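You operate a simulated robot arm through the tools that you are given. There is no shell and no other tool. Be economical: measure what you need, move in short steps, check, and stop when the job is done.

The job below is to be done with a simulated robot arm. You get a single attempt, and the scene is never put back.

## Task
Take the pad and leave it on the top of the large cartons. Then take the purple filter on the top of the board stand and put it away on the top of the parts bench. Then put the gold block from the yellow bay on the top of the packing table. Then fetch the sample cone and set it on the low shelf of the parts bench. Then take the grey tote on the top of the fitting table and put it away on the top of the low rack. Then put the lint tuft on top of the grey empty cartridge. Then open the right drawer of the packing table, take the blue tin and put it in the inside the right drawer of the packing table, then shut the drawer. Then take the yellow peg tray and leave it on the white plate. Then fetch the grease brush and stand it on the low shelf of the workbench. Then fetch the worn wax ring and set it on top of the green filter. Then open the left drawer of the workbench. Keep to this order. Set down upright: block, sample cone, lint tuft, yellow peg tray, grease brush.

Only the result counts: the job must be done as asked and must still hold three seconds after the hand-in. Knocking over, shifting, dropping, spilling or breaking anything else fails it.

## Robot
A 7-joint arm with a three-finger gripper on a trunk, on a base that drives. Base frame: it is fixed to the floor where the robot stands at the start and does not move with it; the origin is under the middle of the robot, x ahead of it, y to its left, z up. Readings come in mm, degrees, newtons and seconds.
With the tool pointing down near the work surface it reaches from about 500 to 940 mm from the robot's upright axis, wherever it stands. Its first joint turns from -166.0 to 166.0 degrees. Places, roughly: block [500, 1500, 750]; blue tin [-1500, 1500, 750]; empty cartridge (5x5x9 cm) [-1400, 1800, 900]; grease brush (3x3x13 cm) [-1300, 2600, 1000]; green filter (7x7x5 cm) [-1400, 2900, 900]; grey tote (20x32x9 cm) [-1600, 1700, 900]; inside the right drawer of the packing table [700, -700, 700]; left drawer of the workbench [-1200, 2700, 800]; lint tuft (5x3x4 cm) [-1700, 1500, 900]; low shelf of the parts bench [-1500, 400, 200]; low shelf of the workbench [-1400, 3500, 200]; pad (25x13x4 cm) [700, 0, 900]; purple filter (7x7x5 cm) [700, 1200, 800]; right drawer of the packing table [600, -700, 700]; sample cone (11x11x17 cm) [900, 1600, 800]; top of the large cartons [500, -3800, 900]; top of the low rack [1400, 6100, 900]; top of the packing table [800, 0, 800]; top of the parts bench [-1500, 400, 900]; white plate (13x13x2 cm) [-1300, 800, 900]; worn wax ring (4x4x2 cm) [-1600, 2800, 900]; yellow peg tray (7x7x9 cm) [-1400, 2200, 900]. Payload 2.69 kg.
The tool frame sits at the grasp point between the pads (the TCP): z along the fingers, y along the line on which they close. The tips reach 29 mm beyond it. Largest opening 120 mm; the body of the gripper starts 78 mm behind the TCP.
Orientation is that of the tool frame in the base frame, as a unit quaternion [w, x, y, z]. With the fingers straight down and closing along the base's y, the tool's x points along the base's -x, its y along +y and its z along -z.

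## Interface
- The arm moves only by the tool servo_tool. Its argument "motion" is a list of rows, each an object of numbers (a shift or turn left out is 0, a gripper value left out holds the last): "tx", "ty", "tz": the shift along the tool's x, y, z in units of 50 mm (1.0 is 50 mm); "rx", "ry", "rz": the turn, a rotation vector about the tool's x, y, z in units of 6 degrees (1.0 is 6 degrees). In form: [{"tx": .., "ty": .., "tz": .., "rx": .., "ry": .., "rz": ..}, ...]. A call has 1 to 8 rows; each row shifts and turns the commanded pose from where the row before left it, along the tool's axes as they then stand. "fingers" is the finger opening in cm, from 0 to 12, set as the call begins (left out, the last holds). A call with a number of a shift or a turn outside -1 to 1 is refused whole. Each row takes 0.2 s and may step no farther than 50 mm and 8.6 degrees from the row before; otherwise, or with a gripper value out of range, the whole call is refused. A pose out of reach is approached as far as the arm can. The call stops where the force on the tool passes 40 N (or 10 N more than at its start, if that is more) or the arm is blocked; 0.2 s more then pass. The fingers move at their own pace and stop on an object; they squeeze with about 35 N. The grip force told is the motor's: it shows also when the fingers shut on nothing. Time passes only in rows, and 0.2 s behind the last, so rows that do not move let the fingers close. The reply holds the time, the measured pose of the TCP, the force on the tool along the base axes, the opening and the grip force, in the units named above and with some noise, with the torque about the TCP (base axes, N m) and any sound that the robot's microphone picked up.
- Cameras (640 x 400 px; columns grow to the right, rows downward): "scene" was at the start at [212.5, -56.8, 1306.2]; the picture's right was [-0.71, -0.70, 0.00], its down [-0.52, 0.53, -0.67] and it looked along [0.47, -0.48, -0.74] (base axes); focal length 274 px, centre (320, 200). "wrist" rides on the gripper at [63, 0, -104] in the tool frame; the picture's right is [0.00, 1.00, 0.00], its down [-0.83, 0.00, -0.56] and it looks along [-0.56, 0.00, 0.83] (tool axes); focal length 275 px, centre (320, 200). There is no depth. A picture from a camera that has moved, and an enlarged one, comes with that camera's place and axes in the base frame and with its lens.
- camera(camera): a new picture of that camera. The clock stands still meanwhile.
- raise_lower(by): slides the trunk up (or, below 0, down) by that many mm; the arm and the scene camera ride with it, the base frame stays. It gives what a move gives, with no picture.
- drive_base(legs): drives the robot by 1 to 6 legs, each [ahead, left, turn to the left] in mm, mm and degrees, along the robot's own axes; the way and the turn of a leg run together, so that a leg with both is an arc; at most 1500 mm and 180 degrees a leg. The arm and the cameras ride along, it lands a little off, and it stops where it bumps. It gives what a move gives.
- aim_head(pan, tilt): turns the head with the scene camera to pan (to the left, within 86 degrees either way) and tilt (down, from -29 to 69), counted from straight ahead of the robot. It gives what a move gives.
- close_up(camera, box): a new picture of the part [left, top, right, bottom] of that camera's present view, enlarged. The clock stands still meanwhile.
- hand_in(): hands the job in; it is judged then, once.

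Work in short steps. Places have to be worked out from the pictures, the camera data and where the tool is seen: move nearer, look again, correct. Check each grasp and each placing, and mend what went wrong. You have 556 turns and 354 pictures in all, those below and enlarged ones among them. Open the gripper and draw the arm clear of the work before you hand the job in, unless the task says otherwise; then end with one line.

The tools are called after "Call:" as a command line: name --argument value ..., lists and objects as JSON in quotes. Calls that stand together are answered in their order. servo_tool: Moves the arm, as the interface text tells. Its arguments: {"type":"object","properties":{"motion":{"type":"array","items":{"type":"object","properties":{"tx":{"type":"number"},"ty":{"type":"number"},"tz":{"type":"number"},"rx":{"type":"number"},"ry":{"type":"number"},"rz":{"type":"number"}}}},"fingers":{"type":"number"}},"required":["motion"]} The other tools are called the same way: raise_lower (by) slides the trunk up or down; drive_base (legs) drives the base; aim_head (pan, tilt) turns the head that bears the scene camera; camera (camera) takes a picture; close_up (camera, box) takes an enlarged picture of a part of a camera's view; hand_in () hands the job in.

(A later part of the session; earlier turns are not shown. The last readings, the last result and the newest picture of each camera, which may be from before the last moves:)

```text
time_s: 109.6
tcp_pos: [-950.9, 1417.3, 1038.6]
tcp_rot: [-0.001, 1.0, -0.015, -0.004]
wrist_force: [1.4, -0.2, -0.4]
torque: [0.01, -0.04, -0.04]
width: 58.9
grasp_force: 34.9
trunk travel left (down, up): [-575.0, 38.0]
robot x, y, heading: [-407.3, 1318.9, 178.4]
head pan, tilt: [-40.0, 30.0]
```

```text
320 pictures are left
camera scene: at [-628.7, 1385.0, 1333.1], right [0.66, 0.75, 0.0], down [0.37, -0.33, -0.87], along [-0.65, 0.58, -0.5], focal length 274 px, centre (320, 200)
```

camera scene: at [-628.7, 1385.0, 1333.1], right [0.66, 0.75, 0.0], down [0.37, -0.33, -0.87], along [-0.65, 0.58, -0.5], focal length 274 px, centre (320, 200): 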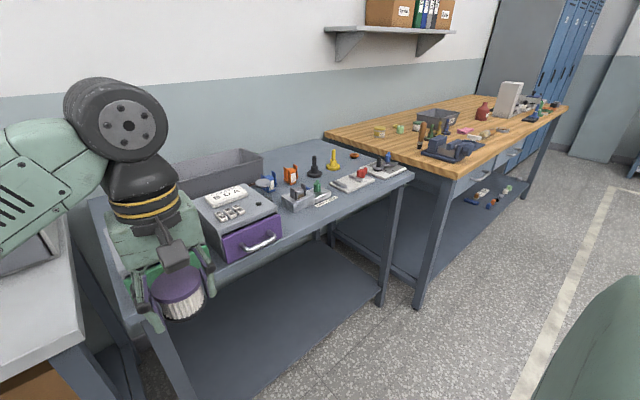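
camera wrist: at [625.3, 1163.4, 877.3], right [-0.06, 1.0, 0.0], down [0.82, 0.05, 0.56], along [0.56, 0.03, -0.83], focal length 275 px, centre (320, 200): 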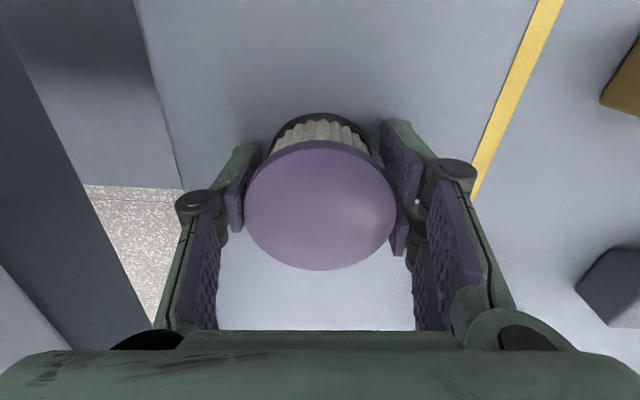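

The parts bench is to the robot's left. I slide left along it and look at its top for a free spot.

Call:
drive_base --legs '[[0, 850, 1.5]]'

Call:
aim_head --pan -5 --tilt 38

Call:
camera --camera "scene"

Call:
camera --camera "wrist"

```text
time_s: 116.5
tcp_pos: [-965.9, 559.6, 1037.3]
tcp_rot: [-0.001, 1.0, -0.001, -0.005]
wrist_force: [-0.6, -0.5, -0.4]
torque: [0.04, 0.0, 0.01]
width: 58.7
grasp_force: 35.0
trunk travel left (down, up): [-575.0, 38.0]
robot x, y, heading: [-420.4, 479.6, 180.0]
head pan, tilt: [-40.0, 30.0]
```

```text
time_s: 117.5
tcp_pos: [-966.1, 559.8, 1037.9]
tcp_rot: [-0.001, 1.0, -0.001, -0.004]
wrist_force: [0.3, -0.4, -0.5]
torque: [-0.02, -0.02, -0.01]
width: 59.1
grasp_force: 34.7
trunk travel left (down, up): [-575.0, 38.0]
robot x, y, heading: [-416.2, 479.6, 180.1]
head pan, tilt: [-5.0, 38.0]
```

```text
319 pictures are left
camera scene: at [-660.0, 486.6, 1320.8], right [0.09, 1.0, 0.0], down [0.61, -0.05, -0.79], along [-0.79, 0.07, -0.62], focal length 274 px, centre (320, 200)
```

scene: 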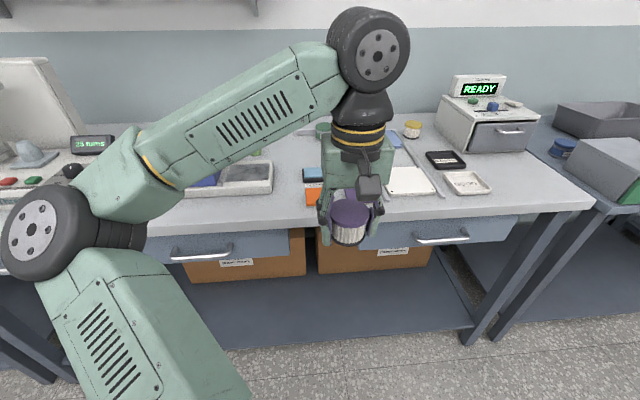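

```text
318 pictures are left
camera wrist: at [-902.2, 559.8, 1141.0], right [0.0, -1.0, 0.0], down [-0.83, 0.0, 0.56], along [-0.56, 0.0, -0.83], focal length 275 px, centre (320, 200)
```

wrist: 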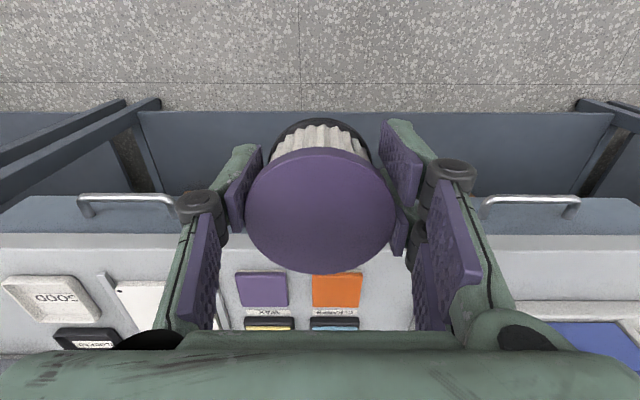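

The bench top has a free patch to the right of the GOOD plate, around (−1275, 1150). I slide right so that I can set the filter there.

Call:
drive_base --legs '[[0, -580, 0]]'

Call:
aim_head --pan -10 --tilt 42

Call:
camera --camera "scene"

Call:
camera --camera "wrist"

```text
time_s: 122.5
tcp_pos: [-966.1, 1136.0, 1036.8]
tcp_rot: [-0.002, 1.0, -0.001, -0.004]
wrist_force: [-0.1, -0.6, -0.1]
torque: [0.0, 0.0, 0.01]
width: 58.9
grasp_force: 34.8
trunk travel left (down, up): [-575.0, 38.0]
robot x, y, heading: [-421.0, 1056.4, 180.0]
head pan, tilt: [-5.0, 38.0]
```

```text
time_s: 123.1
tcp_pos: [-965.2, 1136.8, 1036.8]
tcp_rot: [-0.001, 1.0, 0.0, -0.004]
wrist_force: [0.1, -0.1, 0.4]
torque: [-0.03, -0.02, 0.01]
width: 58.7
grasp_force: 35.0
trunk travel left (down, up): [-575.0, 38.0]
robot x, y, heading: [-419.4, 1056.9, 180.0]
head pan, tilt: [-10.0, 42.0]
```

```text
317 pictures are left
camera scene: at [-655.8, 1069.9, 1314.9], right [0.17, 0.98, 0.0], down [0.66, -0.12, -0.74], along [-0.73, 0.13, -0.67], focal length 274 px, centre (320, 200)
```

scene: 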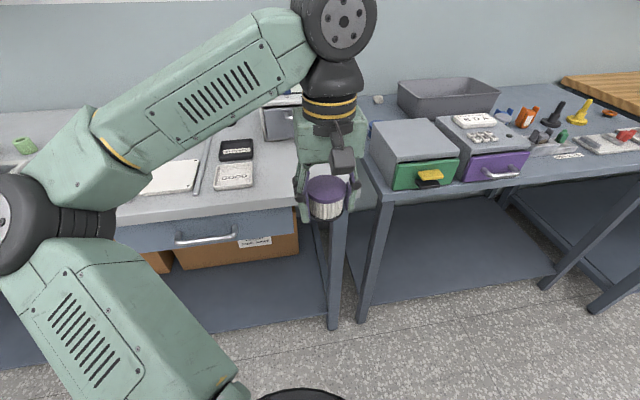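

```text
316 pictures are left
camera wrist: at [-901.6, 1136.1, 1141.0], right [0.0, -1.0, 0.0], down [-0.83, 0.0, 0.56], along [-0.56, 0.0, -0.83], focal length 275 px, centre (320, 200)
```

wrist: 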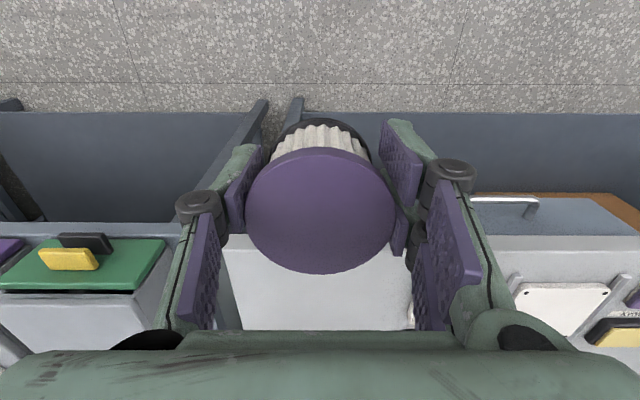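

The spot at (−1275, 1137) is clear. I extend over it and lower partway.

Call:
servo_tool --motion '[{"tx": -0.9}, {"tx": -0.9}, {"tx": -0.9}, {"tx": -0.9}, {"tx": -0.9}, {"tx": -0.9}, {"tx": -0.8}]'

Call:
servo_tool --motion '[{"tz": 0.8}, {"tz": 0.8}, {"tz": 0.4}]'

Call:
camera --camera "scene"

Call:
camera --camera "wrist"

```text
time_s: 124.7
tcp_pos: [-1276.4, 1136.2, 1041.2]
tcp_rot: [0.0, 1.0, -0.001, -0.005]
wrist_force: [0.0, -1.7, -0.8]
torque: [-0.01, -0.03, 0.02]
width: 58.8
grasp_force: 35.2
trunk travel left (down, up): [-575.0, 38.0]
robot x, y, heading: [-416.8, 1053.1, 179.9]
head pan, tilt: [-10.0, 42.0]
```

```text
time_s: 125.5
tcp_pos: [-1277.3, 1136.4, 939.1]
tcp_rot: [-0.001, 1.0, 0.0, -0.003]
wrist_force: [-0.4, 0.0, -1.1]
torque: [0.0, -0.02, 0.0]
width: 58.7
grasp_force: 34.4
trunk travel left (down, up): [-575.0, 38.0]
robot x, y, heading: [-422.4, 1057.0, 180.0]
head pan, tilt: [-10.0, 42.0]
```

```text
315 pictures are left
camera scene: at [-656.0, 1069.9, 1314.8], right [0.17, 0.98, 0.0], down [0.66, -0.12, -0.74], along [-0.73, 0.13, -0.67], focal length 274 px, centre (320, 200)
```

scene: 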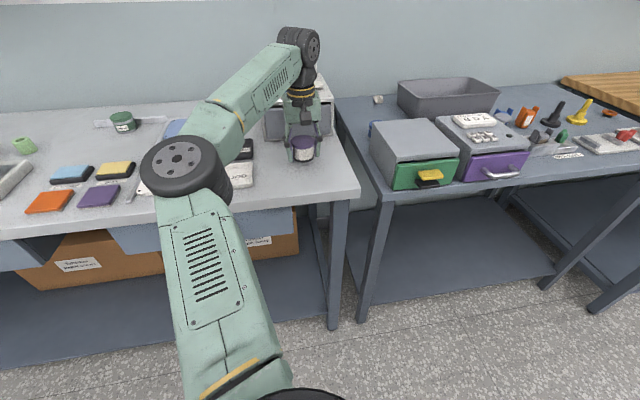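

```text
314 pictures are left
camera wrist: at [-1213.8, 1136.5, 1043.4], right [0.0, -1.0, 0.0], down [-0.83, 0.0, 0.56], along [-0.56, 0.0, -0.83], focal length 275 px, centre (320, 200)
```

wrist: 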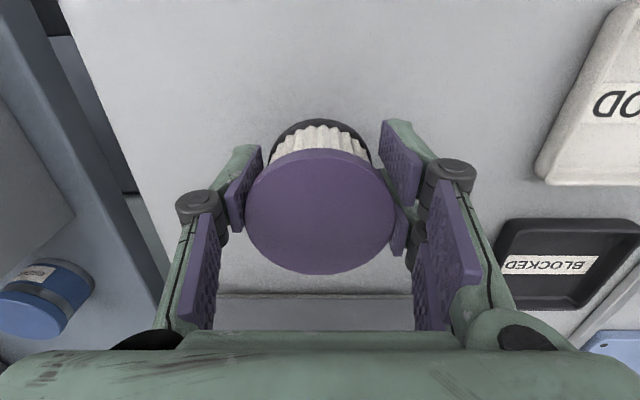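

Call:
servo_tool --motion '[{"tz": 0.4}, {"tz": 0.3}, {"tz": 0.08}, {"tz": 0.08}, {"tz": 0.08}, {"tz": 0.08}, {"tz": 0.08}, {"tz": 0.08}]'

```text
time_s: 126.5
tcp_pos: [-1275.5, 1136.8, 907.6]
tcp_rot: [-0.002, 1.0, -0.001, -0.009]
wrist_force: [6.2, -0.6, 17.5]
torque: [-0.32, -0.44, 0.08]
width: 59.3
grasp_force: 35.2
trunk travel left (down, up): [-575.0, 38.0]
robot x, y, heading: [-416.9, 1056.3, 180.1]
head pan, tilt: [-10.0, 42.0]
stopped in row 4: the force on the tool passed its limit at 44 N (the readings are from after the stop); the commanded pose is now the measured one
```

Contact at 907. I check that it sits flat before releasing.

Call:
close_up --camera "scene" --box '[250, 100, 370, 200]'

Call:
servo_tool --motion '[{}, {}, {}, {}]' --fingers 9

Call:
servo_tool --motion '[{"tz": -0.4}, {"tz": -1}, {"tz": -1}]'

Call:
close_up --camera "scene" --box '[220, 80, 400, 220]'

Call:
camera --camera "wrist"

```text
4.00 times, centred on (310, 150) of scene
camera zoom: at [-653.9, 1069.6, 1315.2], right [0.17, 0.98, 0.0], down [0.66, -0.12, -0.74], along [-0.73, 0.13, -0.67], focal length 1094 px, centre (360, 400)
```

zoom: 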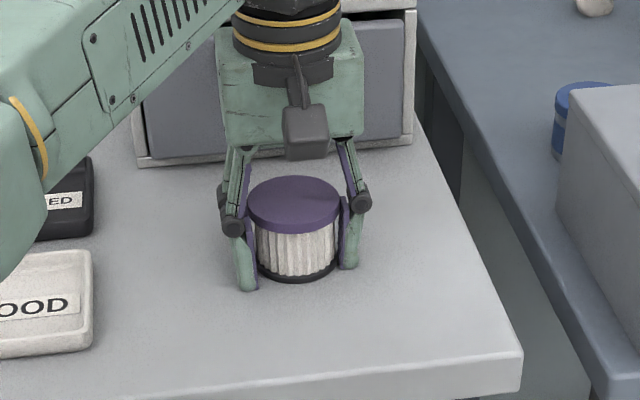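

```text
time_s: 127.5
tcp_pos: [-1276.6, 1138.2, 903.5]
tcp_rot: [-0.001, 1.0, 0.0, -0.008]
wrist_force: [0.1, 0.5, 1.0]
torque: [-0.02, 0.01, -0.01]
width: 89.7
grasp_force: 0.0
trunk travel left (down, up): [-575.0, 38.0]
robot x, y, heading: [-420.6, 1054.3, 180.1]
head pan, tilt: [-10.0, 42.0]
```

```text
time_s: 128.3
tcp_pos: [-1276.6, 1137.1, 1023.0]
tcp_rot: [-0.001, 1.0, -0.001, -0.007]
wrist_force: [0.2, 1.2, -0.5]
torque: [0.02, 0.0, 0.0]
width: 90.1
grasp_force: 0.0
trunk travel left (down, up): [-575.0, 38.0]
robot x, y, heading: [-416.1, 1056.8, 179.7]
head pan, tilt: [-10.0, 42.0]
```

```text
2.86 times, centred on (310, 150) of scene
camera zoom: at [-655.4, 1070.1, 1314.9], right [0.17, 0.98, 0.0], down [0.66, -0.12, -0.74], along [-0.73, 0.13, -0.67], focal length 782 px, centre (349, 343)
```

zoom: 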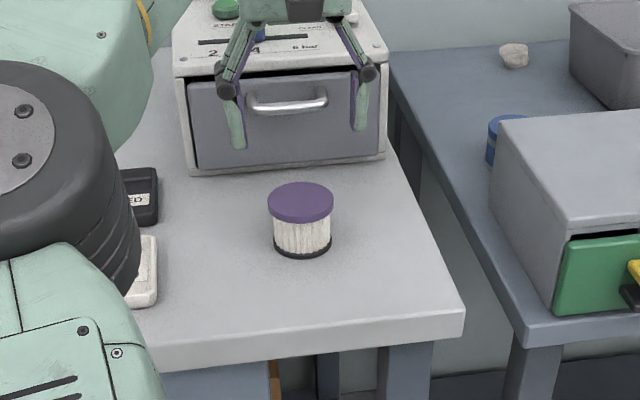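

```text
311 pictures are left
camera wrist: at [-1211.3, 1136.8, 1125.6], right [0.0, -1.0, 0.0], down [-0.82, 0.0, 0.57], along [-0.57, 0.0, -0.82], focal length 275 px, centre (320, 200)
```

wrist: 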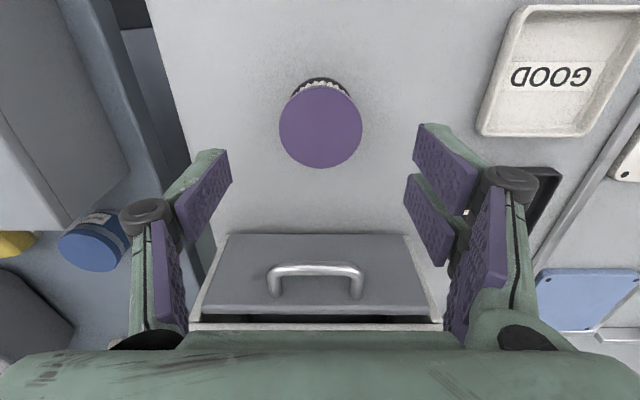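

The filter stands well. I correct the slight tilt, retract, turn around, and return to the board stand for the gold block.

Call:
servo_tool --motion '[{"tx": 0.9, "ry": 0.13}, {"tx": 0.9}, {"tx": 0.9}, {"tx": 0.9}, {"tx": 0.9}, {"tx": 0.9}, {"tx": 0.9}]'

Call:
drive_base --legs '[[-50, 0, -90], [0, 0, -90], [200, 270, 0]]'

Call:
aim_head --pan -5 --tilt 42

Call:
camera --camera "scene"

Call:
camera --camera "wrist"

```text
time_s: 129.9
tcp_pos: [-959.3, 1134.8, 1020.0]
tcp_rot: [-0.001, 1.0, 0.0, 0.0]
wrist_force: [0.2, -0.2, 0.9]
torque: [0.0, 0.03, -0.03]
width: 90.0
grasp_force: 0.0
trunk travel left (down, up): [-575.0, 38.0]
robot x, y, heading: [-413.6, 1056.5, 179.9]
head pan, tilt: [-10.0, 42.0]
```

```text
time_s: 140.6
tcp_pos: [361.7, 1181.9, 1021.7]
tcp_rot: [0.001, 0.024, 1.0, -0.001]
wrist_force: [-0.1, 0.2, 0.1]
torque: [0.02, 0.0, -0.02]
width: 89.9
grasp_force: 0.1
trunk travel left (down, up): [-575.0, 38.0]
robot x, y, heading: [-178.7, 1284.4, -2.7]
head pan, tilt: [-10.0, 42.0]
```

```text
time_s: 141.2
tcp_pos: [362.8, 1182.4, 1019.4]
tcp_rot: [0.001, 0.024, 1.0, -0.001]
wrist_force: [-1.1, -0.4, 0.7]
torque: [0.02, 0.0, 0.0]
width: 89.7
grasp_force: 0.0
trunk travel left (down, up): [-575.0, 38.0]
robot x, y, heading: [-178.3, 1287.1, -2.7]
head pan, tilt: [-5.0, 42.0]
```

```text
310 pictures are left
camera scene: at [63.4, 1266.7, 1314.9], right [-0.13, -0.99, 0.0], down [-0.66, 0.09, -0.74], along [0.74, -0.1, -0.67], focal length 274 px, centre (320, 200)
```

scene: 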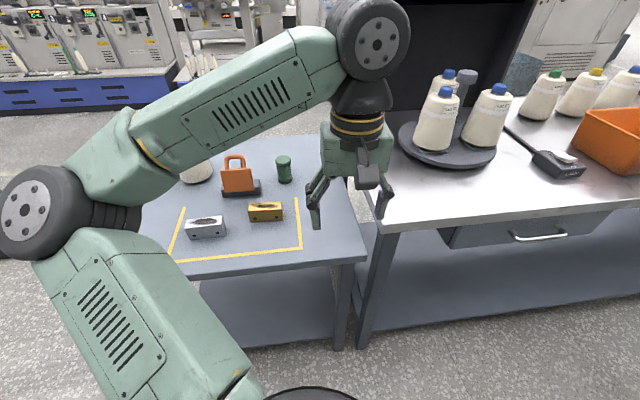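

```text
309 pictures are left
camera wrist: at [298.3, 1185.0, 1124.5], right [0.04, 1.0, 0.0], down [0.83, -0.03, 0.56], along [0.56, -0.03, -0.83], focal length 275 px, centre (320, 200)
```

wrist: 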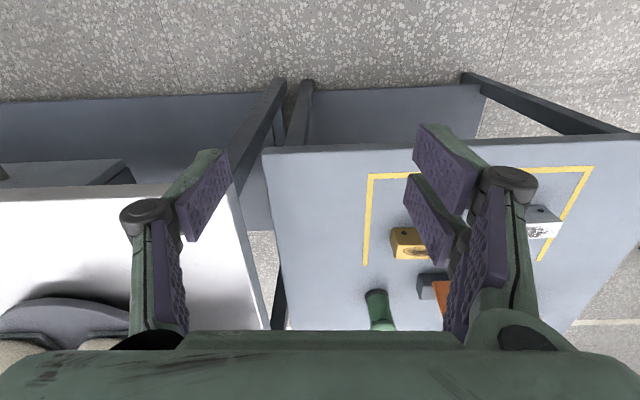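

The gold block is near (660, 1345), long along y. I move over it, then rotate the hand 90° so that it closes across the short side.

Call:
servo_tool --motion '[{"tx": -0.73, "ty": 0.44}, {"tx": -0.73, "ty": 0.44}, {"tx": -0.73, "ty": 0.44}, {"tx": -0.73, "ty": 0.44}, {"tx": -0.73, "ty": 0.44}, {"tx": -0.73, "ty": 0.44}, {"tx": -0.73, "ty": 0.44}, {"tx": -0.73, "ty": 0.44}]'

Call:
servo_tool --motion '[{"rz": 1}, {"rz": 1}, {"rz": 1}, {"rz": 1}, {"rz": 1}, {"rz": 1}, {"rz": 1}, {"rz": 1}]'

Call:
servo_tool --motion '[{"rz": 1}, {"rz": 1}, {"rz": 1}, {"rz": 1}, {"rz": 1}, {"rz": 1}, {"rz": 1}, {"rz": 0}]'

Call:
camera --camera "wrist"

```text
time_s: 143.0
tcp_pos: [662.4, 1344.6, 1020.8]
tcp_rot: [0.001, 0.024, 1.0, -0.001]
wrist_force: [-0.2, 0.2, 0.1]
torque: [-0.03, 0.01, 0.03]
width: 90.2
grasp_force: 0.1
trunk travel left (down, up): [-575.0, 38.0]
robot x, y, heading: [-177.0, 1286.4, -2.6]
head pan, tilt: [-5.0, 42.0]
```

```text
time_s: 144.8
tcp_pos: [528.0, 1242.3, 984.3]
tcp_rot: [0.002, 0.427, 0.904, 0.0]
wrist_force: [0.9, -0.2, -0.3]
torque: [-0.01, 0.02, 0.04]
width: 90.2
grasp_force: 0.1
out of reach, approached as far as the arm can: row 3, 4, 5, 6, 7, 8
trunk travel left (down, up): [-575.0, 38.0]
robot x, y, heading: [-182.8, 1283.3, -2.7]
head pan, tilt: [-5.0, 42.0]
```

```text
time_s: 146.6
tcp_pos: [345.5, 1118.6, 958.2]
tcp_rot: [0.001, 0.723, 0.691, 0.001]
wrist_force: [0.4, 0.3, -0.2]
torque: [0.01, 0.0, 0.04]
width: 90.1
grasp_force: 0.0
out of reach, approached as far as the arm can: row 1, 2, 3, 4, 5, 6, 7
trunk travel left (down, up): [-575.0, 38.0]
robot x, y, heading: [-176.0, 1286.3, -2.7]
head pan, tilt: [-5.0, 42.0]
```

```text
308 pictures are left
camera wrist: at [347.6, 1182.2, 1061.8], right [1.0, -0.04, 0.0], down [-0.04, -0.83, 0.56], along [-0.02, -0.56, -0.83], focal length 275 px, centre (320, 200)
```

wrist: 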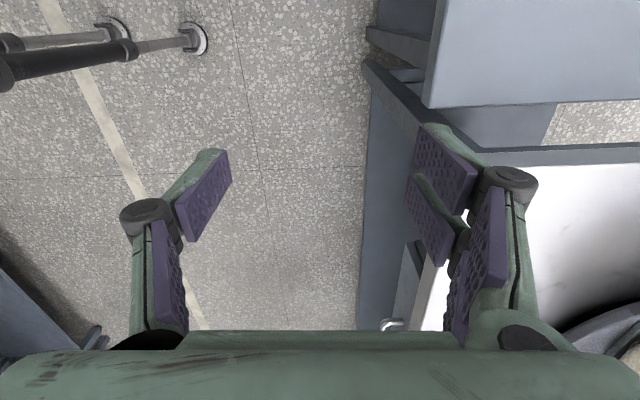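

Rotating that way ran out of wrist range. I rotate back the other way.

Call:
servo_tool --motion '[{"rz": -1}, {"rz": -1}, {"rz": -1}, {"rz": -1}, {"rz": -1}, {"rz": -1}, {"rz": -1}, {"rz": -1}]'

Call:
servo_tool --motion '[{"rz": -1}, {"rz": -1}, {"rz": -1}, {"rz": -1}, {"rz": -1}, {"rz": -1}, {"rz": -1}, {}]'

```text
time_s: 148.4
tcp_pos: [347.0, 1119.1, 958.0]
tcp_rot: [0.0, 0.379, 0.926, -0.001]
wrist_force: [-0.4, -0.6, 0.6]
torque: [0.01, 0.01, -0.03]
width: 90.4
grasp_force: 0.1
trunk travel left (down, up): [-575.0, 38.0]
robot x, y, heading: [-176.9, 1285.1, -2.6]
head pan, tilt: [-5.0, 42.0]
```

```text
time_s: 150.2
tcp_pos: [346.3, 1120.0, 959.0]
tcp_rot: [0.001, 0.023, 1.0, 0.0]
wrist_force: [-0.6, 0.2, -0.3]
torque: [-0.06, 0.02, 0.01]
width: 90.2
grasp_force: 0.0
trunk travel left (down, up): [-575.0, 38.0]
robot x, y, heading: [-177.7, 1286.1, -2.6]
head pan, tilt: [-5.0, 42.0]
```

Now I try the −90° turn at this near position.

Call:
servo_tool --motion '[{"rz": -1, "tz": -0.5}, {"rz": -1, "tz": -0.5}, {"rz": -1}, {"rz": -1}, {"rz": -1}, {"rz": -1}, {"rz": -1}, {"rz": -1}]'

Call:
servo_tool --motion '[{"rz": -1}, {"rz": -1}, {"rz": -1}, {"rz": -1}, {"rz": -1}, {"rz": -1}, {"rz": -1}, {"rz": -0.45}]'

```text
time_s: 152.0
tcp_pos: [345.0, 1118.9, 1007.8]
tcp_rot: [0.0, -0.386, 0.923, -0.001]
wrist_force: [-0.1, -0.5, -0.5]
torque: [-0.01, -0.04, 0.01]
width: 89.9
grasp_force: 0.0
trunk travel left (down, up): [-575.0, 38.0]
robot x, y, heading: [-177.2, 1284.1, -2.6]
head pan, tilt: [-5.0, 42.0]
```

```text
time_s: 153.8
tcp_pos: [346.1, 1118.3, 1007.2]
tcp_rot: [0.001, 0.708, -0.706, 0.002]
wrist_force: [-0.3, 0.7, 0.6]
torque: [0.0, 0.01, -0.01]
width: 90.4
grasp_force: 0.0
trunk travel left (down, up): [-575.0, 38.0]
robot x, y, heading: [-174.8, 1285.9, -2.9]
head pan, tilt: [-5.0, 42.0]
```

Call:
servo_tool --motion '[{"tx": -0.57, "ty": -0.78, "tz": 0.1}, {"tx": -0.57, "ty": -0.78, "tz": 0.1}, {"tx": -0.57, "ty": -0.78, "tz": 0.1}, {"tx": -0.57, "ty": -0.78, "tz": 0.1}, {"tx": -0.57, "ty": -0.78, "tz": 0.1}, {"tx": -0.57, "ty": -0.78, "tz": 0.1}, {"tx": -0.57, "ty": -0.78, "tz": 0.1}, {"tx": -0.57, "ty": -0.78, "tz": 0.1}]'

Call:
camera --camera "wrist"

Call:
camera --camera "scene"

```text
time_s: 155.6
tcp_pos: [660.3, 1346.5, 967.3]
tcp_rot: [0.0, -0.707, 0.707, -0.002]
wrist_force: [0.5, 0.5, 0.2]
torque: [0.0, 0.04, -0.05]
width: 89.8
grasp_force: 0.1
trunk travel left (down, up): [-575.0, 38.0]
robot x, y, heading: [-176.0, 1286.5, -2.7]
head pan, tilt: [-5.0, 42.0]
```

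```text
307 pictures are left
camera wrist: at [659.4, 1283.9, 1071.6], right [-1.0, 0.0, 0.0], down [0.0, 0.83, 0.55], along [0.0, 0.55, -0.83], focal length 275 px, centre (320, 200)
```

wrist: 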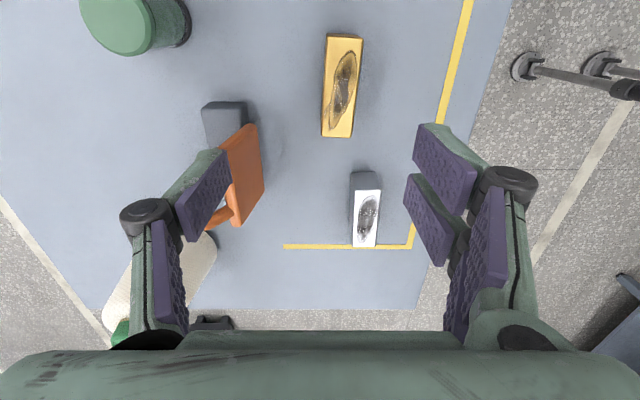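

```text
306 pictures are left
camera scene: at [63.8, 1266.6, 1314.7], right [-0.13, -0.99, 0.0], down [-0.66, 0.09, -0.74], along [0.74, -0.1, -0.67], focal length 274 px, centre (320, 200)
```

scene: 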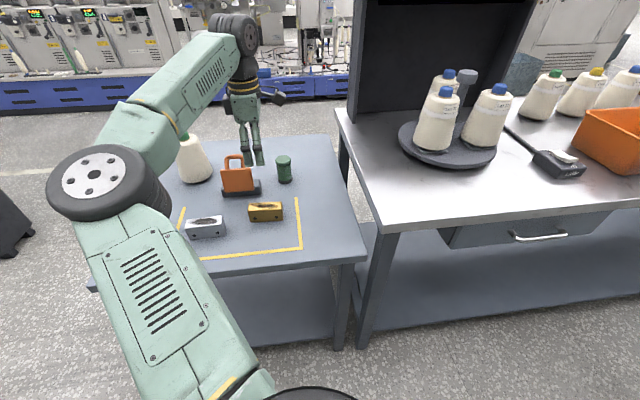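

The block top face centres near (636, 1346). I shift and descend with 7 cm opening.

Call:
servo_tool --motion '[{"ty": 0.48, "tz": 0.6}, {"tz": 0.8}, {"tz": 0.8}, {"tz": 0.4}]' --fingers 7.5

Call:
camera --camera "wrist"

Call:
close_up --camera "scene" --box '[170, 120, 330, 260]'

```text
time_s: 156.6
tcp_pos: [635.2, 1347.3, 836.4]
tcp_rot: [-0.001, -0.707, 0.707, -0.002]
wrist_force: [0.0, 0.7, -0.2]
torque: [0.0, 0.01, -0.03]
width: 75.1
grasp_force: 0.1
trunk travel left (down, up): [-575.0, 38.0]
robot x, y, heading: [-176.6, 1284.4, -2.7]
head pan, tilt: [-5.0, 42.0]
```

```text
305 pictures are left
camera wrist: at [634.6, 1283.8, 941.7], right [-1.0, 0.0, 0.0], down [0.0, 0.83, 0.55], along [0.0, 0.55, -0.83], focal length 275 px, centre (320, 200)
```

wrist: 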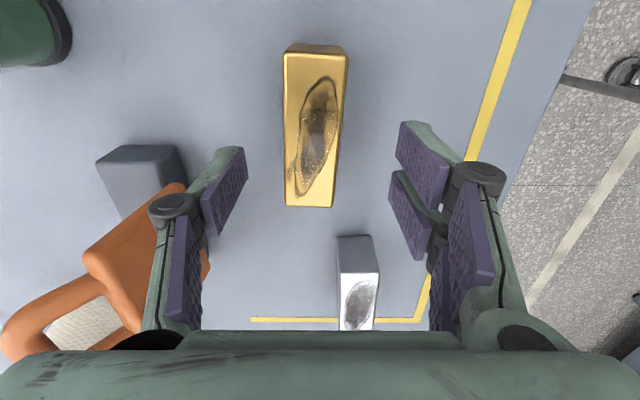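

```text
2.86 times, centred on (250, 190) of scene
camera zoom: at [63.6, 1266.7, 1314.9], right [-0.13, -0.99, 0.0], down [-0.66, 0.09, -0.74], along [0.74, -0.1, -0.67], focal length 782 px, centre (520, 229)
```

zoom: 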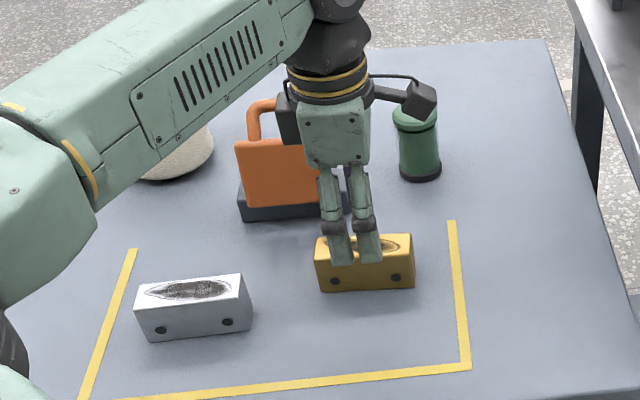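

Block top z≈775, slightly yawed by about 3°. I align, lower to z≈770 and close.

Call:
servo_tool --motion '[{"ty": -0.06, "tx": -0.08, "tz": 0.4, "rz": 0.45}, {"tz": 0.5}, {"tz": 0.4}]'

Call:
servo_tool --motion '[{}, {}, {}, {}]' --fingers 0

Call:
camera --camera "wrist"

```text
time_s: 157.4
tcp_pos: [638.6, 1350.5, 772.1]
tcp_rot: [-0.001, -0.69, 0.723, -0.001]
wrist_force: [-0.1, 0.5, -1.2]
torque: [0.03, 0.02, 0.02]
width: 75.2
grasp_force: 0.1
trunk travel left (down, up): [-575.0, 38.0]
robot x, y, heading: [-175.7, 1287.4, -2.9]
head pan, tilt: [-5.0, 42.0]
```

```text
time_s: 158.4
tcp_pos: [638.8, 1350.3, 772.8]
tcp_rot: [0.001, -0.69, 0.723, -0.002]
wrist_force: [5.9, -0.1, 1.0]
torque: [0.05, -0.29, 0.0]
width: 34.0
grasp_force: 29.2
trunk travel left (down, up): [-575.0, 38.0]
robot x, y, heading: [-177.9, 1283.3, -2.8]
head pan, tilt: [-5.0, 42.0]
```

```text
303 pictures are left
camera wrist: at [635.1, 1287.3, 877.4], right [-1.0, 0.04, 0.0], down [0.03, 0.83, 0.55], along [0.03, 0.55, -0.83], focal length 275 px, centre (320, 200)
```

wrist: 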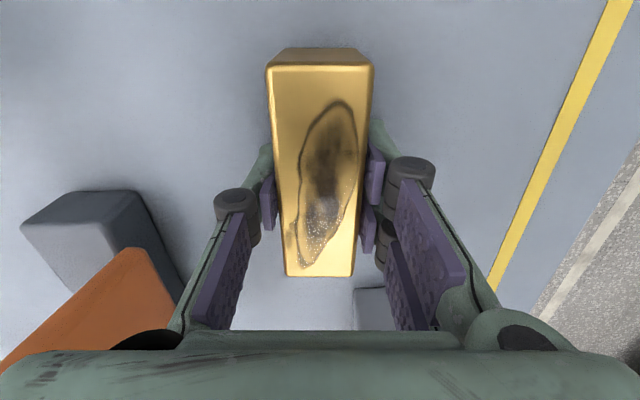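

Gripped at 34 mm. I lift, retract over the robot's front, and drive sideways along the packing table.

Call:
servo_tool --motion '[{"tz": -0.5}, {"tz": -1}, {"tz": -1}, {"tz": -1}]'

Call:
servo_tool --motion '[{"ty": 0.9, "tz": -0.25}, {"ty": 0.9, "tz": -0.25}, {"ty": 0.9, "tz": -0.25}, {"ty": 0.9, "tz": -0.25}, {"ty": 0.9, "tz": -0.25}, {"ty": 0.9}, {"ty": 0.9}]'

Call:
drive_base --legs '[[-150, 0, 2.7], [0, -1290, 0]]'

Call:
aim_head --pan -5 --tilt 42

Call:
camera --camera "scene"

```text
time_s: 159.4
tcp_pos: [639.7, 1346.7, 947.9]
tcp_rot: [-0.001, -0.689, 0.724, -0.001]
wrist_force: [0.1, 1.2, -12.9]
torque: [0.06, -0.01, 0.0]
width: 33.7
grasp_force: 34.4
trunk travel left (down, up): [-575.0, 38.0]
robot x, y, heading: [-175.1, 1287.6, -3.2]
head pan, tilt: [-5.0, 42.0]
```

```text
time_s: 161.0
tcp_pos: [322.0, 1365.5, 1011.2]
tcp_rot: [-0.001, -0.69, 0.724, -0.002]
wrist_force: [0.3, 0.0, -12.4]
torque: [0.09, -0.01, 0.01]
width: 34.0
grasp_force: 35.4
trunk travel left (down, up): [-575.0, 38.0]
robot x, y, heading: [-172.8, 1285.4, -2.4]
head pan, tilt: [-5.0, 42.0]
```

```text
time_s: 172.1
tcp_pos: [165.0, 110.4, 1010.7]
tcp_rot: [0.0, -0.704, 0.71, -0.001]
wrist_force: [-0.6, -0.6, -12.5]
torque: [0.09, 0.01, 0.0]
width: 33.8
grasp_force: 35.1
trunk travel left (down, up): [-575.0, 38.0]
robot x, y, heading: [-330.1, 11.1, -0.7]
head pan, tilt: [-5.0, 42.0]
```

```text
time_s: 172.7
tcp_pos: [166.8, 109.2, 1010.7]
tcp_rot: [0.0, -0.704, 0.711, -0.001]
wrist_force: [0.3, -0.5, -12.1]
torque: [0.07, -0.01, 0.01]
width: 34.0
grasp_force: 34.7
trunk travel left (down, up): [-575.0, 38.0]
robot x, y, heading: [-326.0, 9.9, -0.6]
head pan, tilt: [-5.0, 42.0]
```

```text
302 pictures are left
camera scene: at [-88.3, 0.5, 1314.7], right [-0.1, -1.0, 0.0], down [-0.67, 0.06, -0.74], along [0.74, -0.07, -0.67], focal length 274 px, centre (320, 200)
```

scene: 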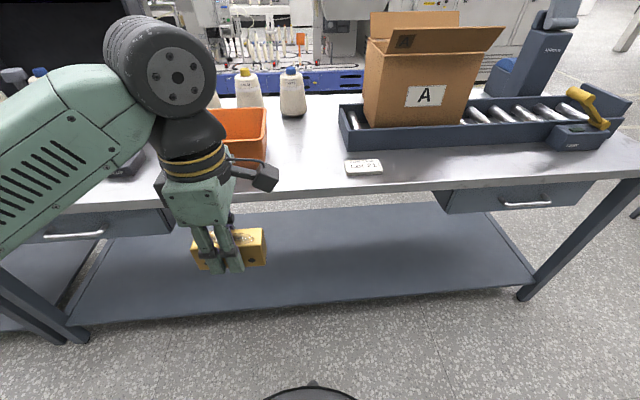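

The spot where the pad lay is free: about (610, −50). I drive in closer.

Call:
drive_base --legs '[[220, -130, 0.6]]'

Call:
servo_tool --motion '[{"ty": -0.8, "tx": 0.1}, {"ty": -0.8, "tx": 0.1}, {"ty": -0.8, "tx": 0.1}, {"ty": -0.8, "tx": 0.1}, {"ty": -0.8, "tx": 0.1}, {"ty": -0.5, "tx": 0.1}]'

Call:
camera --camera "scene"

Call:
camera --camera "wrist"

```text
time_s: 174.6
tcp_pos: [382.5, -15.1, 1010.0]
tcp_rot: [0.0, 0.708, -0.706, 0.002]
wrist_force: [0.1, -0.2, -12.9]
torque: [0.08, 0.01, 0.01]
width: 33.9
grasp_force: 34.9
trunk travel left (down, up): [-575.0, 38.0]
robot x, y, heading: [-107.4, -114.9, 0.2]
head pan, tilt: [-5.0, 42.0]
```

```text
time_s: 176.0
tcp_pos: [611.4, -43.9, 1011.5]
tcp_rot: [-0.001, -0.707, 0.708, -0.001]
wrist_force: [0.7, 0.1, -12.9]
torque: [0.08, 0.02, 0.01]
width: 33.6
grasp_force: 35.1
trunk travel left (down, up): [-575.0, 38.0]
robot x, y, heading: [-112.5, -120.4, -0.1]
head pan, tilt: [-5.0, 42.0]
```

```text
301 pictures are left
camera scene: at [129.9, -125.6, 1314.5], right [-0.09, -1.0, 0.0], down [-0.67, 0.06, -0.74], along [0.74, -0.06, -0.67], focal length 274 px, centre (320, 200)
```

scene: 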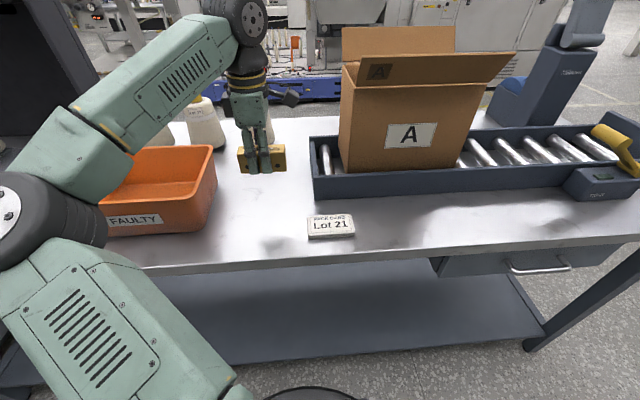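

```text
300 pictures are left
camera wrist: at [611.0, -107.3, 1114.8], right [-1.0, -0.01, 0.0], down [0.0, 0.83, 0.55], along [0.0, 0.55, -0.83], focal length 275 px, centre (320, 200)
```

wrist: 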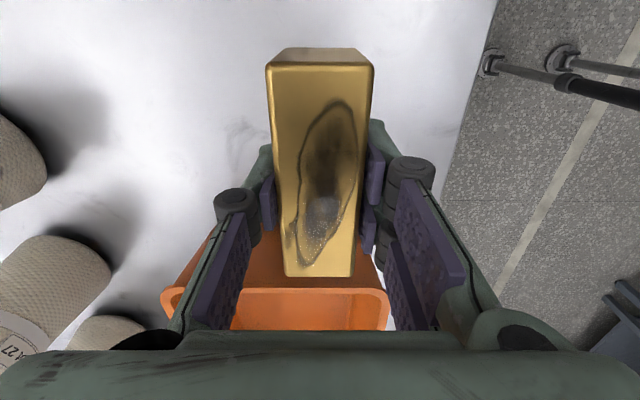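

Clear of bin and card. I shift 12 mm away from the bin and lower.

Call:
servo_tool --motion '[{"tx": 0.25, "tz": 0.7}, {"tz": 0.8}, {"tz": 0.6}]'

Call:
servo_tool --motion '[{"tz": 0.08}, {"tz": 0.08}, {"tz": 0.08}, {"tz": 0.08}, {"tz": 0.08}, {"tz": 0.08}, {"tz": 0.08}]'

Call:
close_up --camera "scene" --box '[180, 110, 360, 250]'

```text
time_s: 176.8
tcp_pos: [609.5, -57.6, 906.7]
tcp_rot: [0.0, 0.708, -0.706, 0.001]
wrist_force: [0.1, 1.1, -12.9]
torque: [0.05, 0.01, -0.01]
width: 33.7
grasp_force: 35.1
trunk travel left (down, up): [-575.0, 38.0]
robot x, y, heading: [-108.9, -117.8, -0.2]
head pan, tilt: [-5.0, 42.0]
```

```text
time_s: 178.4
tcp_pos: [608.3, -57.2, 883.2]
tcp_rot: [-0.002, 0.708, -0.707, 0.005]
wrist_force: [3.4, 0.4, 22.5]
torque: [0.4, 0.01, -0.12]
width: 33.7
grasp_force: 36.0
trunk travel left (down, up): [-575.0, 38.0]
robot x, y, heading: [-109.3, -116.9, 0.1]
head pan, tilt: [-5.0, 42.0]
```

```text
2.86 times, centred on (270, 180) of scene
camera zoom: at [127.0, -125.7, 1316.0], right [-0.09, -1.0, 0.0], down [-0.67, 0.06, -0.74], along [0.74, -0.06, -0.67], focal length 782 px, centre (463, 257)
```

zoom: 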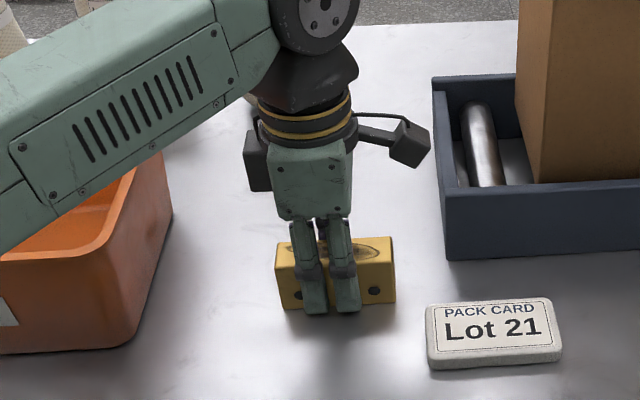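

It rests on the table. I release and lift.

Call:
servo_tool --motion '[{"tz": -0.03}, {}, {}, {}]' --fingers 7

Call:
servo_tool --motion '[{"tz": -0.5}, {"tz": -1}, {"tz": -1}]'

Call:
close_up --camera "scene" --box '[180, 110, 360, 250]'

```text
time_s: 179.4
tcp_pos: [606.4, -57.3, 879.7]
tcp_rot: [0.0, 0.707, -0.707, 0.001]
wrist_force: [0.0, -0.5, -0.8]
torque: [0.01, 0.01, 0.0]
width: 69.8
grasp_force: 0.1
trunk travel left (down, up): [-575.0, 38.0]
robot x, y, heading: [-113.0, -116.8, 0.1]
head pan, tilt: [-5.0, 42.0]
```

```text
time_s: 180.2
tcp_pos: [607.4, -58.8, 1006.7]
tcp_rot: [0.0, 0.707, -0.707, 0.001]
wrist_force: [-0.1, 0.3, 0.1]
torque: [-0.01, 0.01, -0.02]
width: 70.1
grasp_force: 0.0
trunk travel left (down, up): [-575.0, 38.0]
robot x, y, heading: [-113.4, -115.5, -0.0]
head pan, tilt: [-5.0, 42.0]
```

```text
2.86 times, centred on (270, 180) of scene
camera zoom: at [128.3, -125.7, 1314.9], right [-0.09, -1.0, 0.0], down [-0.67, 0.06, -0.74], along [0.74, -0.06, -0.67], focal length 782 px, centre (463, 257)
```

zoom: 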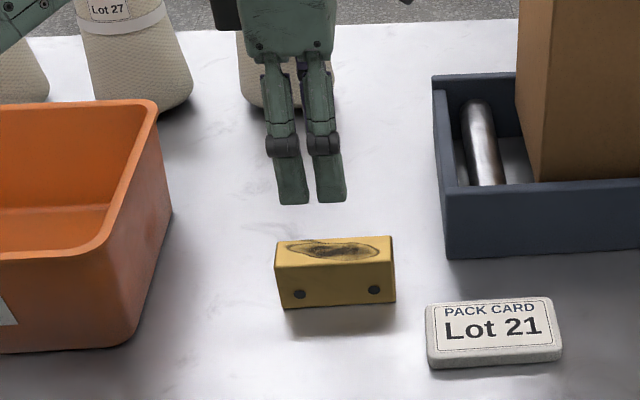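

The block stands well. I retract, rotate the hand back, and drive to the board stand for the sample cone.

Call:
servo_tool --motion '[{"ty": 0.9}, {"ty": 0.9}, {"ty": 0.9}, {"ty": 0.9}, {"ty": 0.9}]'

Call:
servo_tool --motion '[{"rz": 1}, {"rz": 1}, {"rz": 1}, {"rz": 1}, {"rz": 1}, {"rz": 1}, {"rz": 1}, {"rz": 1}]'

Call:
servo_tool --motion '[{"rz": 1}, {"rz": 1}, {"rz": 1}, {"rz": 1}, {"rz": 1}, {"rz": 1}, {"rz": 1}]' --fingers 12

Call:
drive_base --legs '[[-200, 0, 0], [0, 1400, 0], [0, 300, 0]]'

Call:
aim_head --pan 0 --tilt 38

Call:
camera --camera "scene"

```text
time_s: 181.4
tcp_pos: [382.5, -58.8, 1003.4]
tcp_rot: [0.0, 0.708, -0.706, 0.001]
wrist_force: [0.1, 0.2, 0.8]
torque: [-0.01, 0.0, 0.03]
width: 69.9
grasp_force: 0.1
trunk travel left (down, up): [-575.0, 38.0]
robot x, y, heading: [-112.6, -117.4, 0.3]
head pan, tilt: [-5.0, 42.0]
```

```text
time_s: 183.2
tcp_pos: [383.0, -57.3, 1003.2]
tcp_rot: [0.001, -0.357, 0.934, -0.001]
wrist_force: [1.0, 0.1, -0.7]
torque: [0.0, 0.03, 0.0]
width: 70.0
grasp_force: 0.1
trunk travel left (down, up): [-575.0, 38.0]
robot x, y, heading: [-110.2, -116.6, 0.2]
head pan, tilt: [-5.0, 42.0]
```

```text
time_s: 184.8
tcp_pos: [382.9, -56.7, 1003.9]
tcp_rot: [0.001, 0.0, 1.0, 0.0]
wrist_force: [0.1, -0.7, 0.2]
torque: [-0.01, 0.02, 0.03]
width: 119.8
grasp_force: 0.0
trunk travel left (down, up): [-575.0, 38.0]
robot x, y, heading: [-113.4, -115.4, -0.1]
head pan, tilt: [-5.0, 42.0]
```

```text
time_s: 199.6
tcp_pos: [169.9, 1652.3, 1004.8]
tcp_rot: [0.001, -0.005, 1.0, -0.001]
wrist_force: [0.1, 0.2, 0.4]
torque: [-0.02, -0.04, 0.0]
width: 120.2
grasp_force: 0.1
trunk travel left (down, up): [-575.0, 38.0]
robot x, y, heading: [-328.3, 1589.2, 0.5]
head pan, tilt: [-5.0, 42.0]
```

```text
time_s: 200.2
tcp_pos: [169.4, 1651.9, 1004.3]
tcp_rot: [0.001, -0.005, 1.0, -0.001]
wrist_force: [0.3, 0.4, 0.1]
torque: [0.02, 0.0, 0.0]
width: 120.0
grasp_force: 0.1
trunk travel left (down, up): [-575.0, 38.0]
robot x, y, heading: [-325.4, 1588.9, 0.6]
head pan, tilt: [0.0, 38.0]
```

```text
297 pictures are left
camera scene: at [-80.8, 1588.5, 1320.8], right [0.01, -1.0, 0.0], down [-0.62, -0.01, -0.79], along [0.79, 0.01, -0.62], focal length 274 px, centre (320, 200)
```

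scene: 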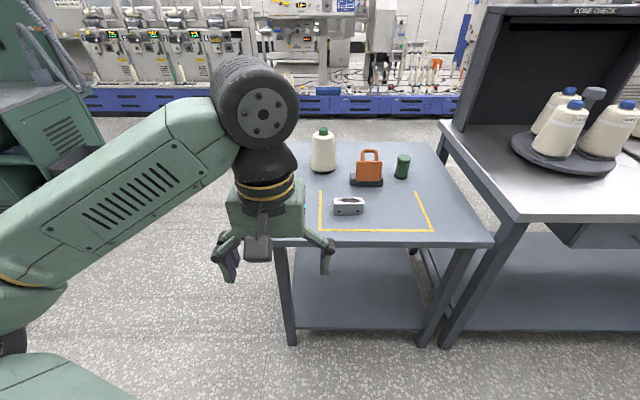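

The cone stands at about (862, 1592). I drive nearer, then tilt the tool 45° forward while extending.

Call:
drive_base --legs '[[290, 0, 0]]'

Call:
servo_tool --motion '[{"tx": -0.8, "ty": -0.4}, {"tx": -0.8, "ty": -0.4}, {"tx": -0.8, "ty": -0.4}]'

Call:
servo_tool --motion '[{"ry": -1}, {"ry": -1}, {"ry": -1}, {"ry": -1}, {"ry": -1}, {"ry": -1}, {"ry": -1}, {"ry": -0.5}]'

Call:
camera --camera "wrist"

Call:
camera --camera "scene"

```text
time_s: 202.2
tcp_pos: [453.8, 1655.5, 1003.3]
tcp_rot: [0.0, -0.005, 1.0, -0.001]
wrist_force: [-0.3, 0.1, 0.0]
torque: [-0.03, 0.02, 0.02]
width: 119.9
grasp_force: 0.1
trunk travel left (down, up): [-575.0, 38.0]
robot x, y, heading: [-40.5, 1595.8, 0.6]
head pan, tilt: [0.0, 38.0]
```

```text
time_s: 203.0
tcp_pos: [575.4, 1594.5, 1004.8]
tcp_rot: [0.001, -0.006, 1.0, 0.0]
wrist_force: [0.5, 0.0, -0.3]
torque: [-0.03, 0.03, -0.02]
width: 120.1
grasp_force: 0.1
trunk travel left (down, up): [-575.0, 38.0]
robot x, y, heading: [-40.4, 1589.8, 0.6]
head pan, tilt: [0.0, 38.0]
```

```text
time_s: 204.8
tcp_pos: [574.2, 1597.3, 1005.3]
tcp_rot: [0.385, -0.006, 0.923, 0.001]
wrist_force: [-0.2, 0.7, 0.0]
torque: [0.0, -0.01, 0.02]
width: 120.1
grasp_force: 0.1
trunk travel left (down, up): [-575.0, 38.0]
robot x, y, heading: [-43.5, 1588.5, 0.4]
head pan, tilt: [0.0, 38.0]
```

```text
296 pictures are left
camera wrist: at [455.2, 1594.6, 1033.0], right [-0.01, 1.0, -0.01], down [0.19, 0.01, 0.98], along [0.98, 0.01, -0.19], focal length 275 px, centre (320, 200)
```

wrist: 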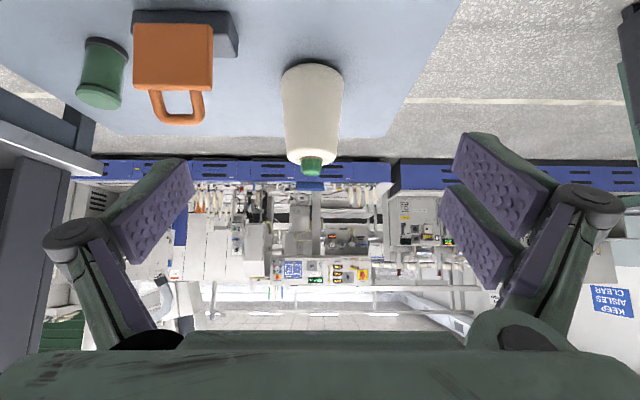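

```text
295 pictures are left
camera scene: at [203.0, 1591.6, 1320.8], right [0.01, -1.0, 0.0], down [-0.62, -0.01, -0.79], along [0.79, 0.01, -0.62], focal length 274 px, centre (320, 200)
```

scene: 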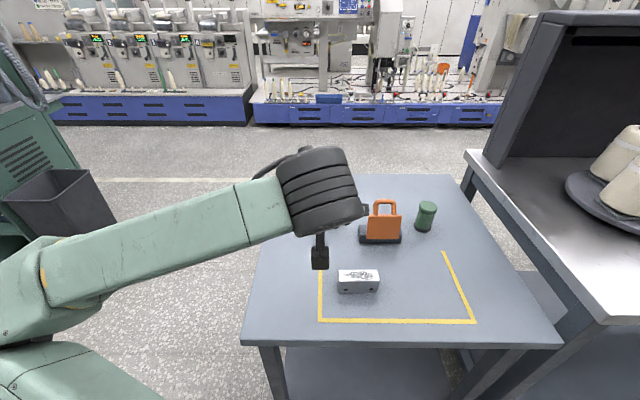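

The tilted hand sees the cone at about (870, 1586), with base 10.5 cm and body top ~7.5 cm wide. I approach forward-down to just before it.

Call:
servo_tool --motion '[{"tz": 0.9, "tx": 0.08, "ty": -0.05}, {"tz": 0.9, "tx": 0.08, "ty": -0.05}, {"tz": 0.9, "tx": 0.08, "ty": -0.05}, {"tz": 0.9, "tx": 0.08, "ty": -0.05}, {"tz": 0.9, "tx": 0.08}]'

Call:
camera --camera "wrist"

Call:
camera --camera "scene"

```text
time_s: 206.0
tcp_pos: [718.8, 1588.4, 830.6]
tcp_rot: [0.384, -0.005, 0.923, 0.001]
wrist_force: [-0.2, -1.2, 0.2]
torque: [-0.03, 0.0, 0.01]
width: 119.9
grasp_force: 0.0
trunk travel left (down, up): [-575.0, 38.0]
robot x, y, heading: [-37.2, 1590.4, 0.7]
head pan, tilt: [0.0, 38.0]
```

```text
294 pictures are left
camera wrist: at [600.3, 1585.8, 858.4], right [-0.01, 1.0, 0.0], down [0.19, 0.01, 0.98], along [0.98, 0.01, -0.19], focal length 275 px, centre (320, 200)
```

wrist: 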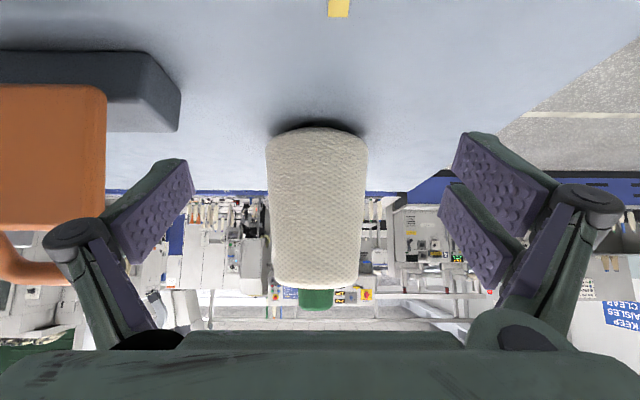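

```text
293 pictures are left
camera scene: at [203.4, 1591.6, 1320.7], right [0.01, -1.0, 0.0], down [-0.62, -0.01, -0.79], along [0.79, 0.01, -0.62], focal length 274 px, centre (320, 200)
```

scene: 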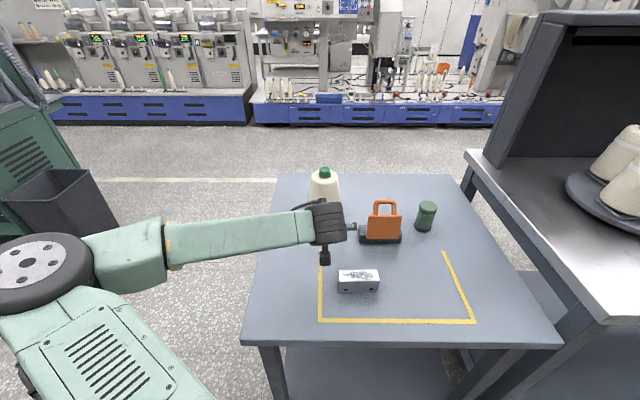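

The cone is centred between the fingers. I push forward to straddle it at about z 812.

Call:
servo_tool --motion '[{"tz": 0.58, "tx": -0.45, "ty": -0.04}, {"tz": 0.58, "tx": -0.45}, {"tz": 0.58, "tx": -0.45}, {"tz": 0.58, "tx": -0.45}]'

Call:
camera --camera "wrist"

Call:
close_up --camera "scene" --box '[250, 130, 430, 270]'

```text
time_s: 207.0
tcp_pos: [865.4, 1585.5, 812.8]
tcp_rot: [0.383, -0.005, 0.924, 0.001]
wrist_force: [-0.1, 0.0, -0.5]
torque: [-0.02, 0.01, -0.01]
width: 119.8
grasp_force: 0.1
trunk travel left (down, up): [-575.0, 38.0]
robot x, y, heading: [-38.6, 1591.2, 0.5]
head pan, tilt: [0.0, 38.0]
```

```text
292 pictures are left
camera wrist: at [746.7, 1584.5, 841.6], right [-0.01, 1.0, -0.01], down [0.19, 0.01, 0.98], along [0.98, 0.01, -0.19], focal length 275 px, centre (320, 200)
```

wrist: 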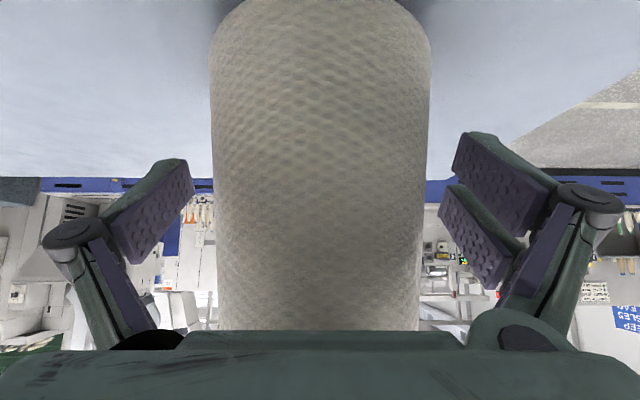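

```text
2.86 times, centred on (340, 200) of scene
camera zoom: at [203.3, 1591.5, 1320.7], right [0.01, -1.0, 0.0], down [-0.62, -0.01, -0.79], along [0.79, 0.01, -0.62], focal length 782 px, centre (263, 200)
```

zoom: 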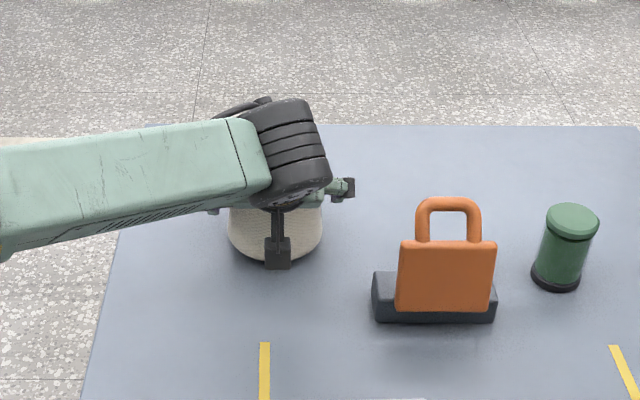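

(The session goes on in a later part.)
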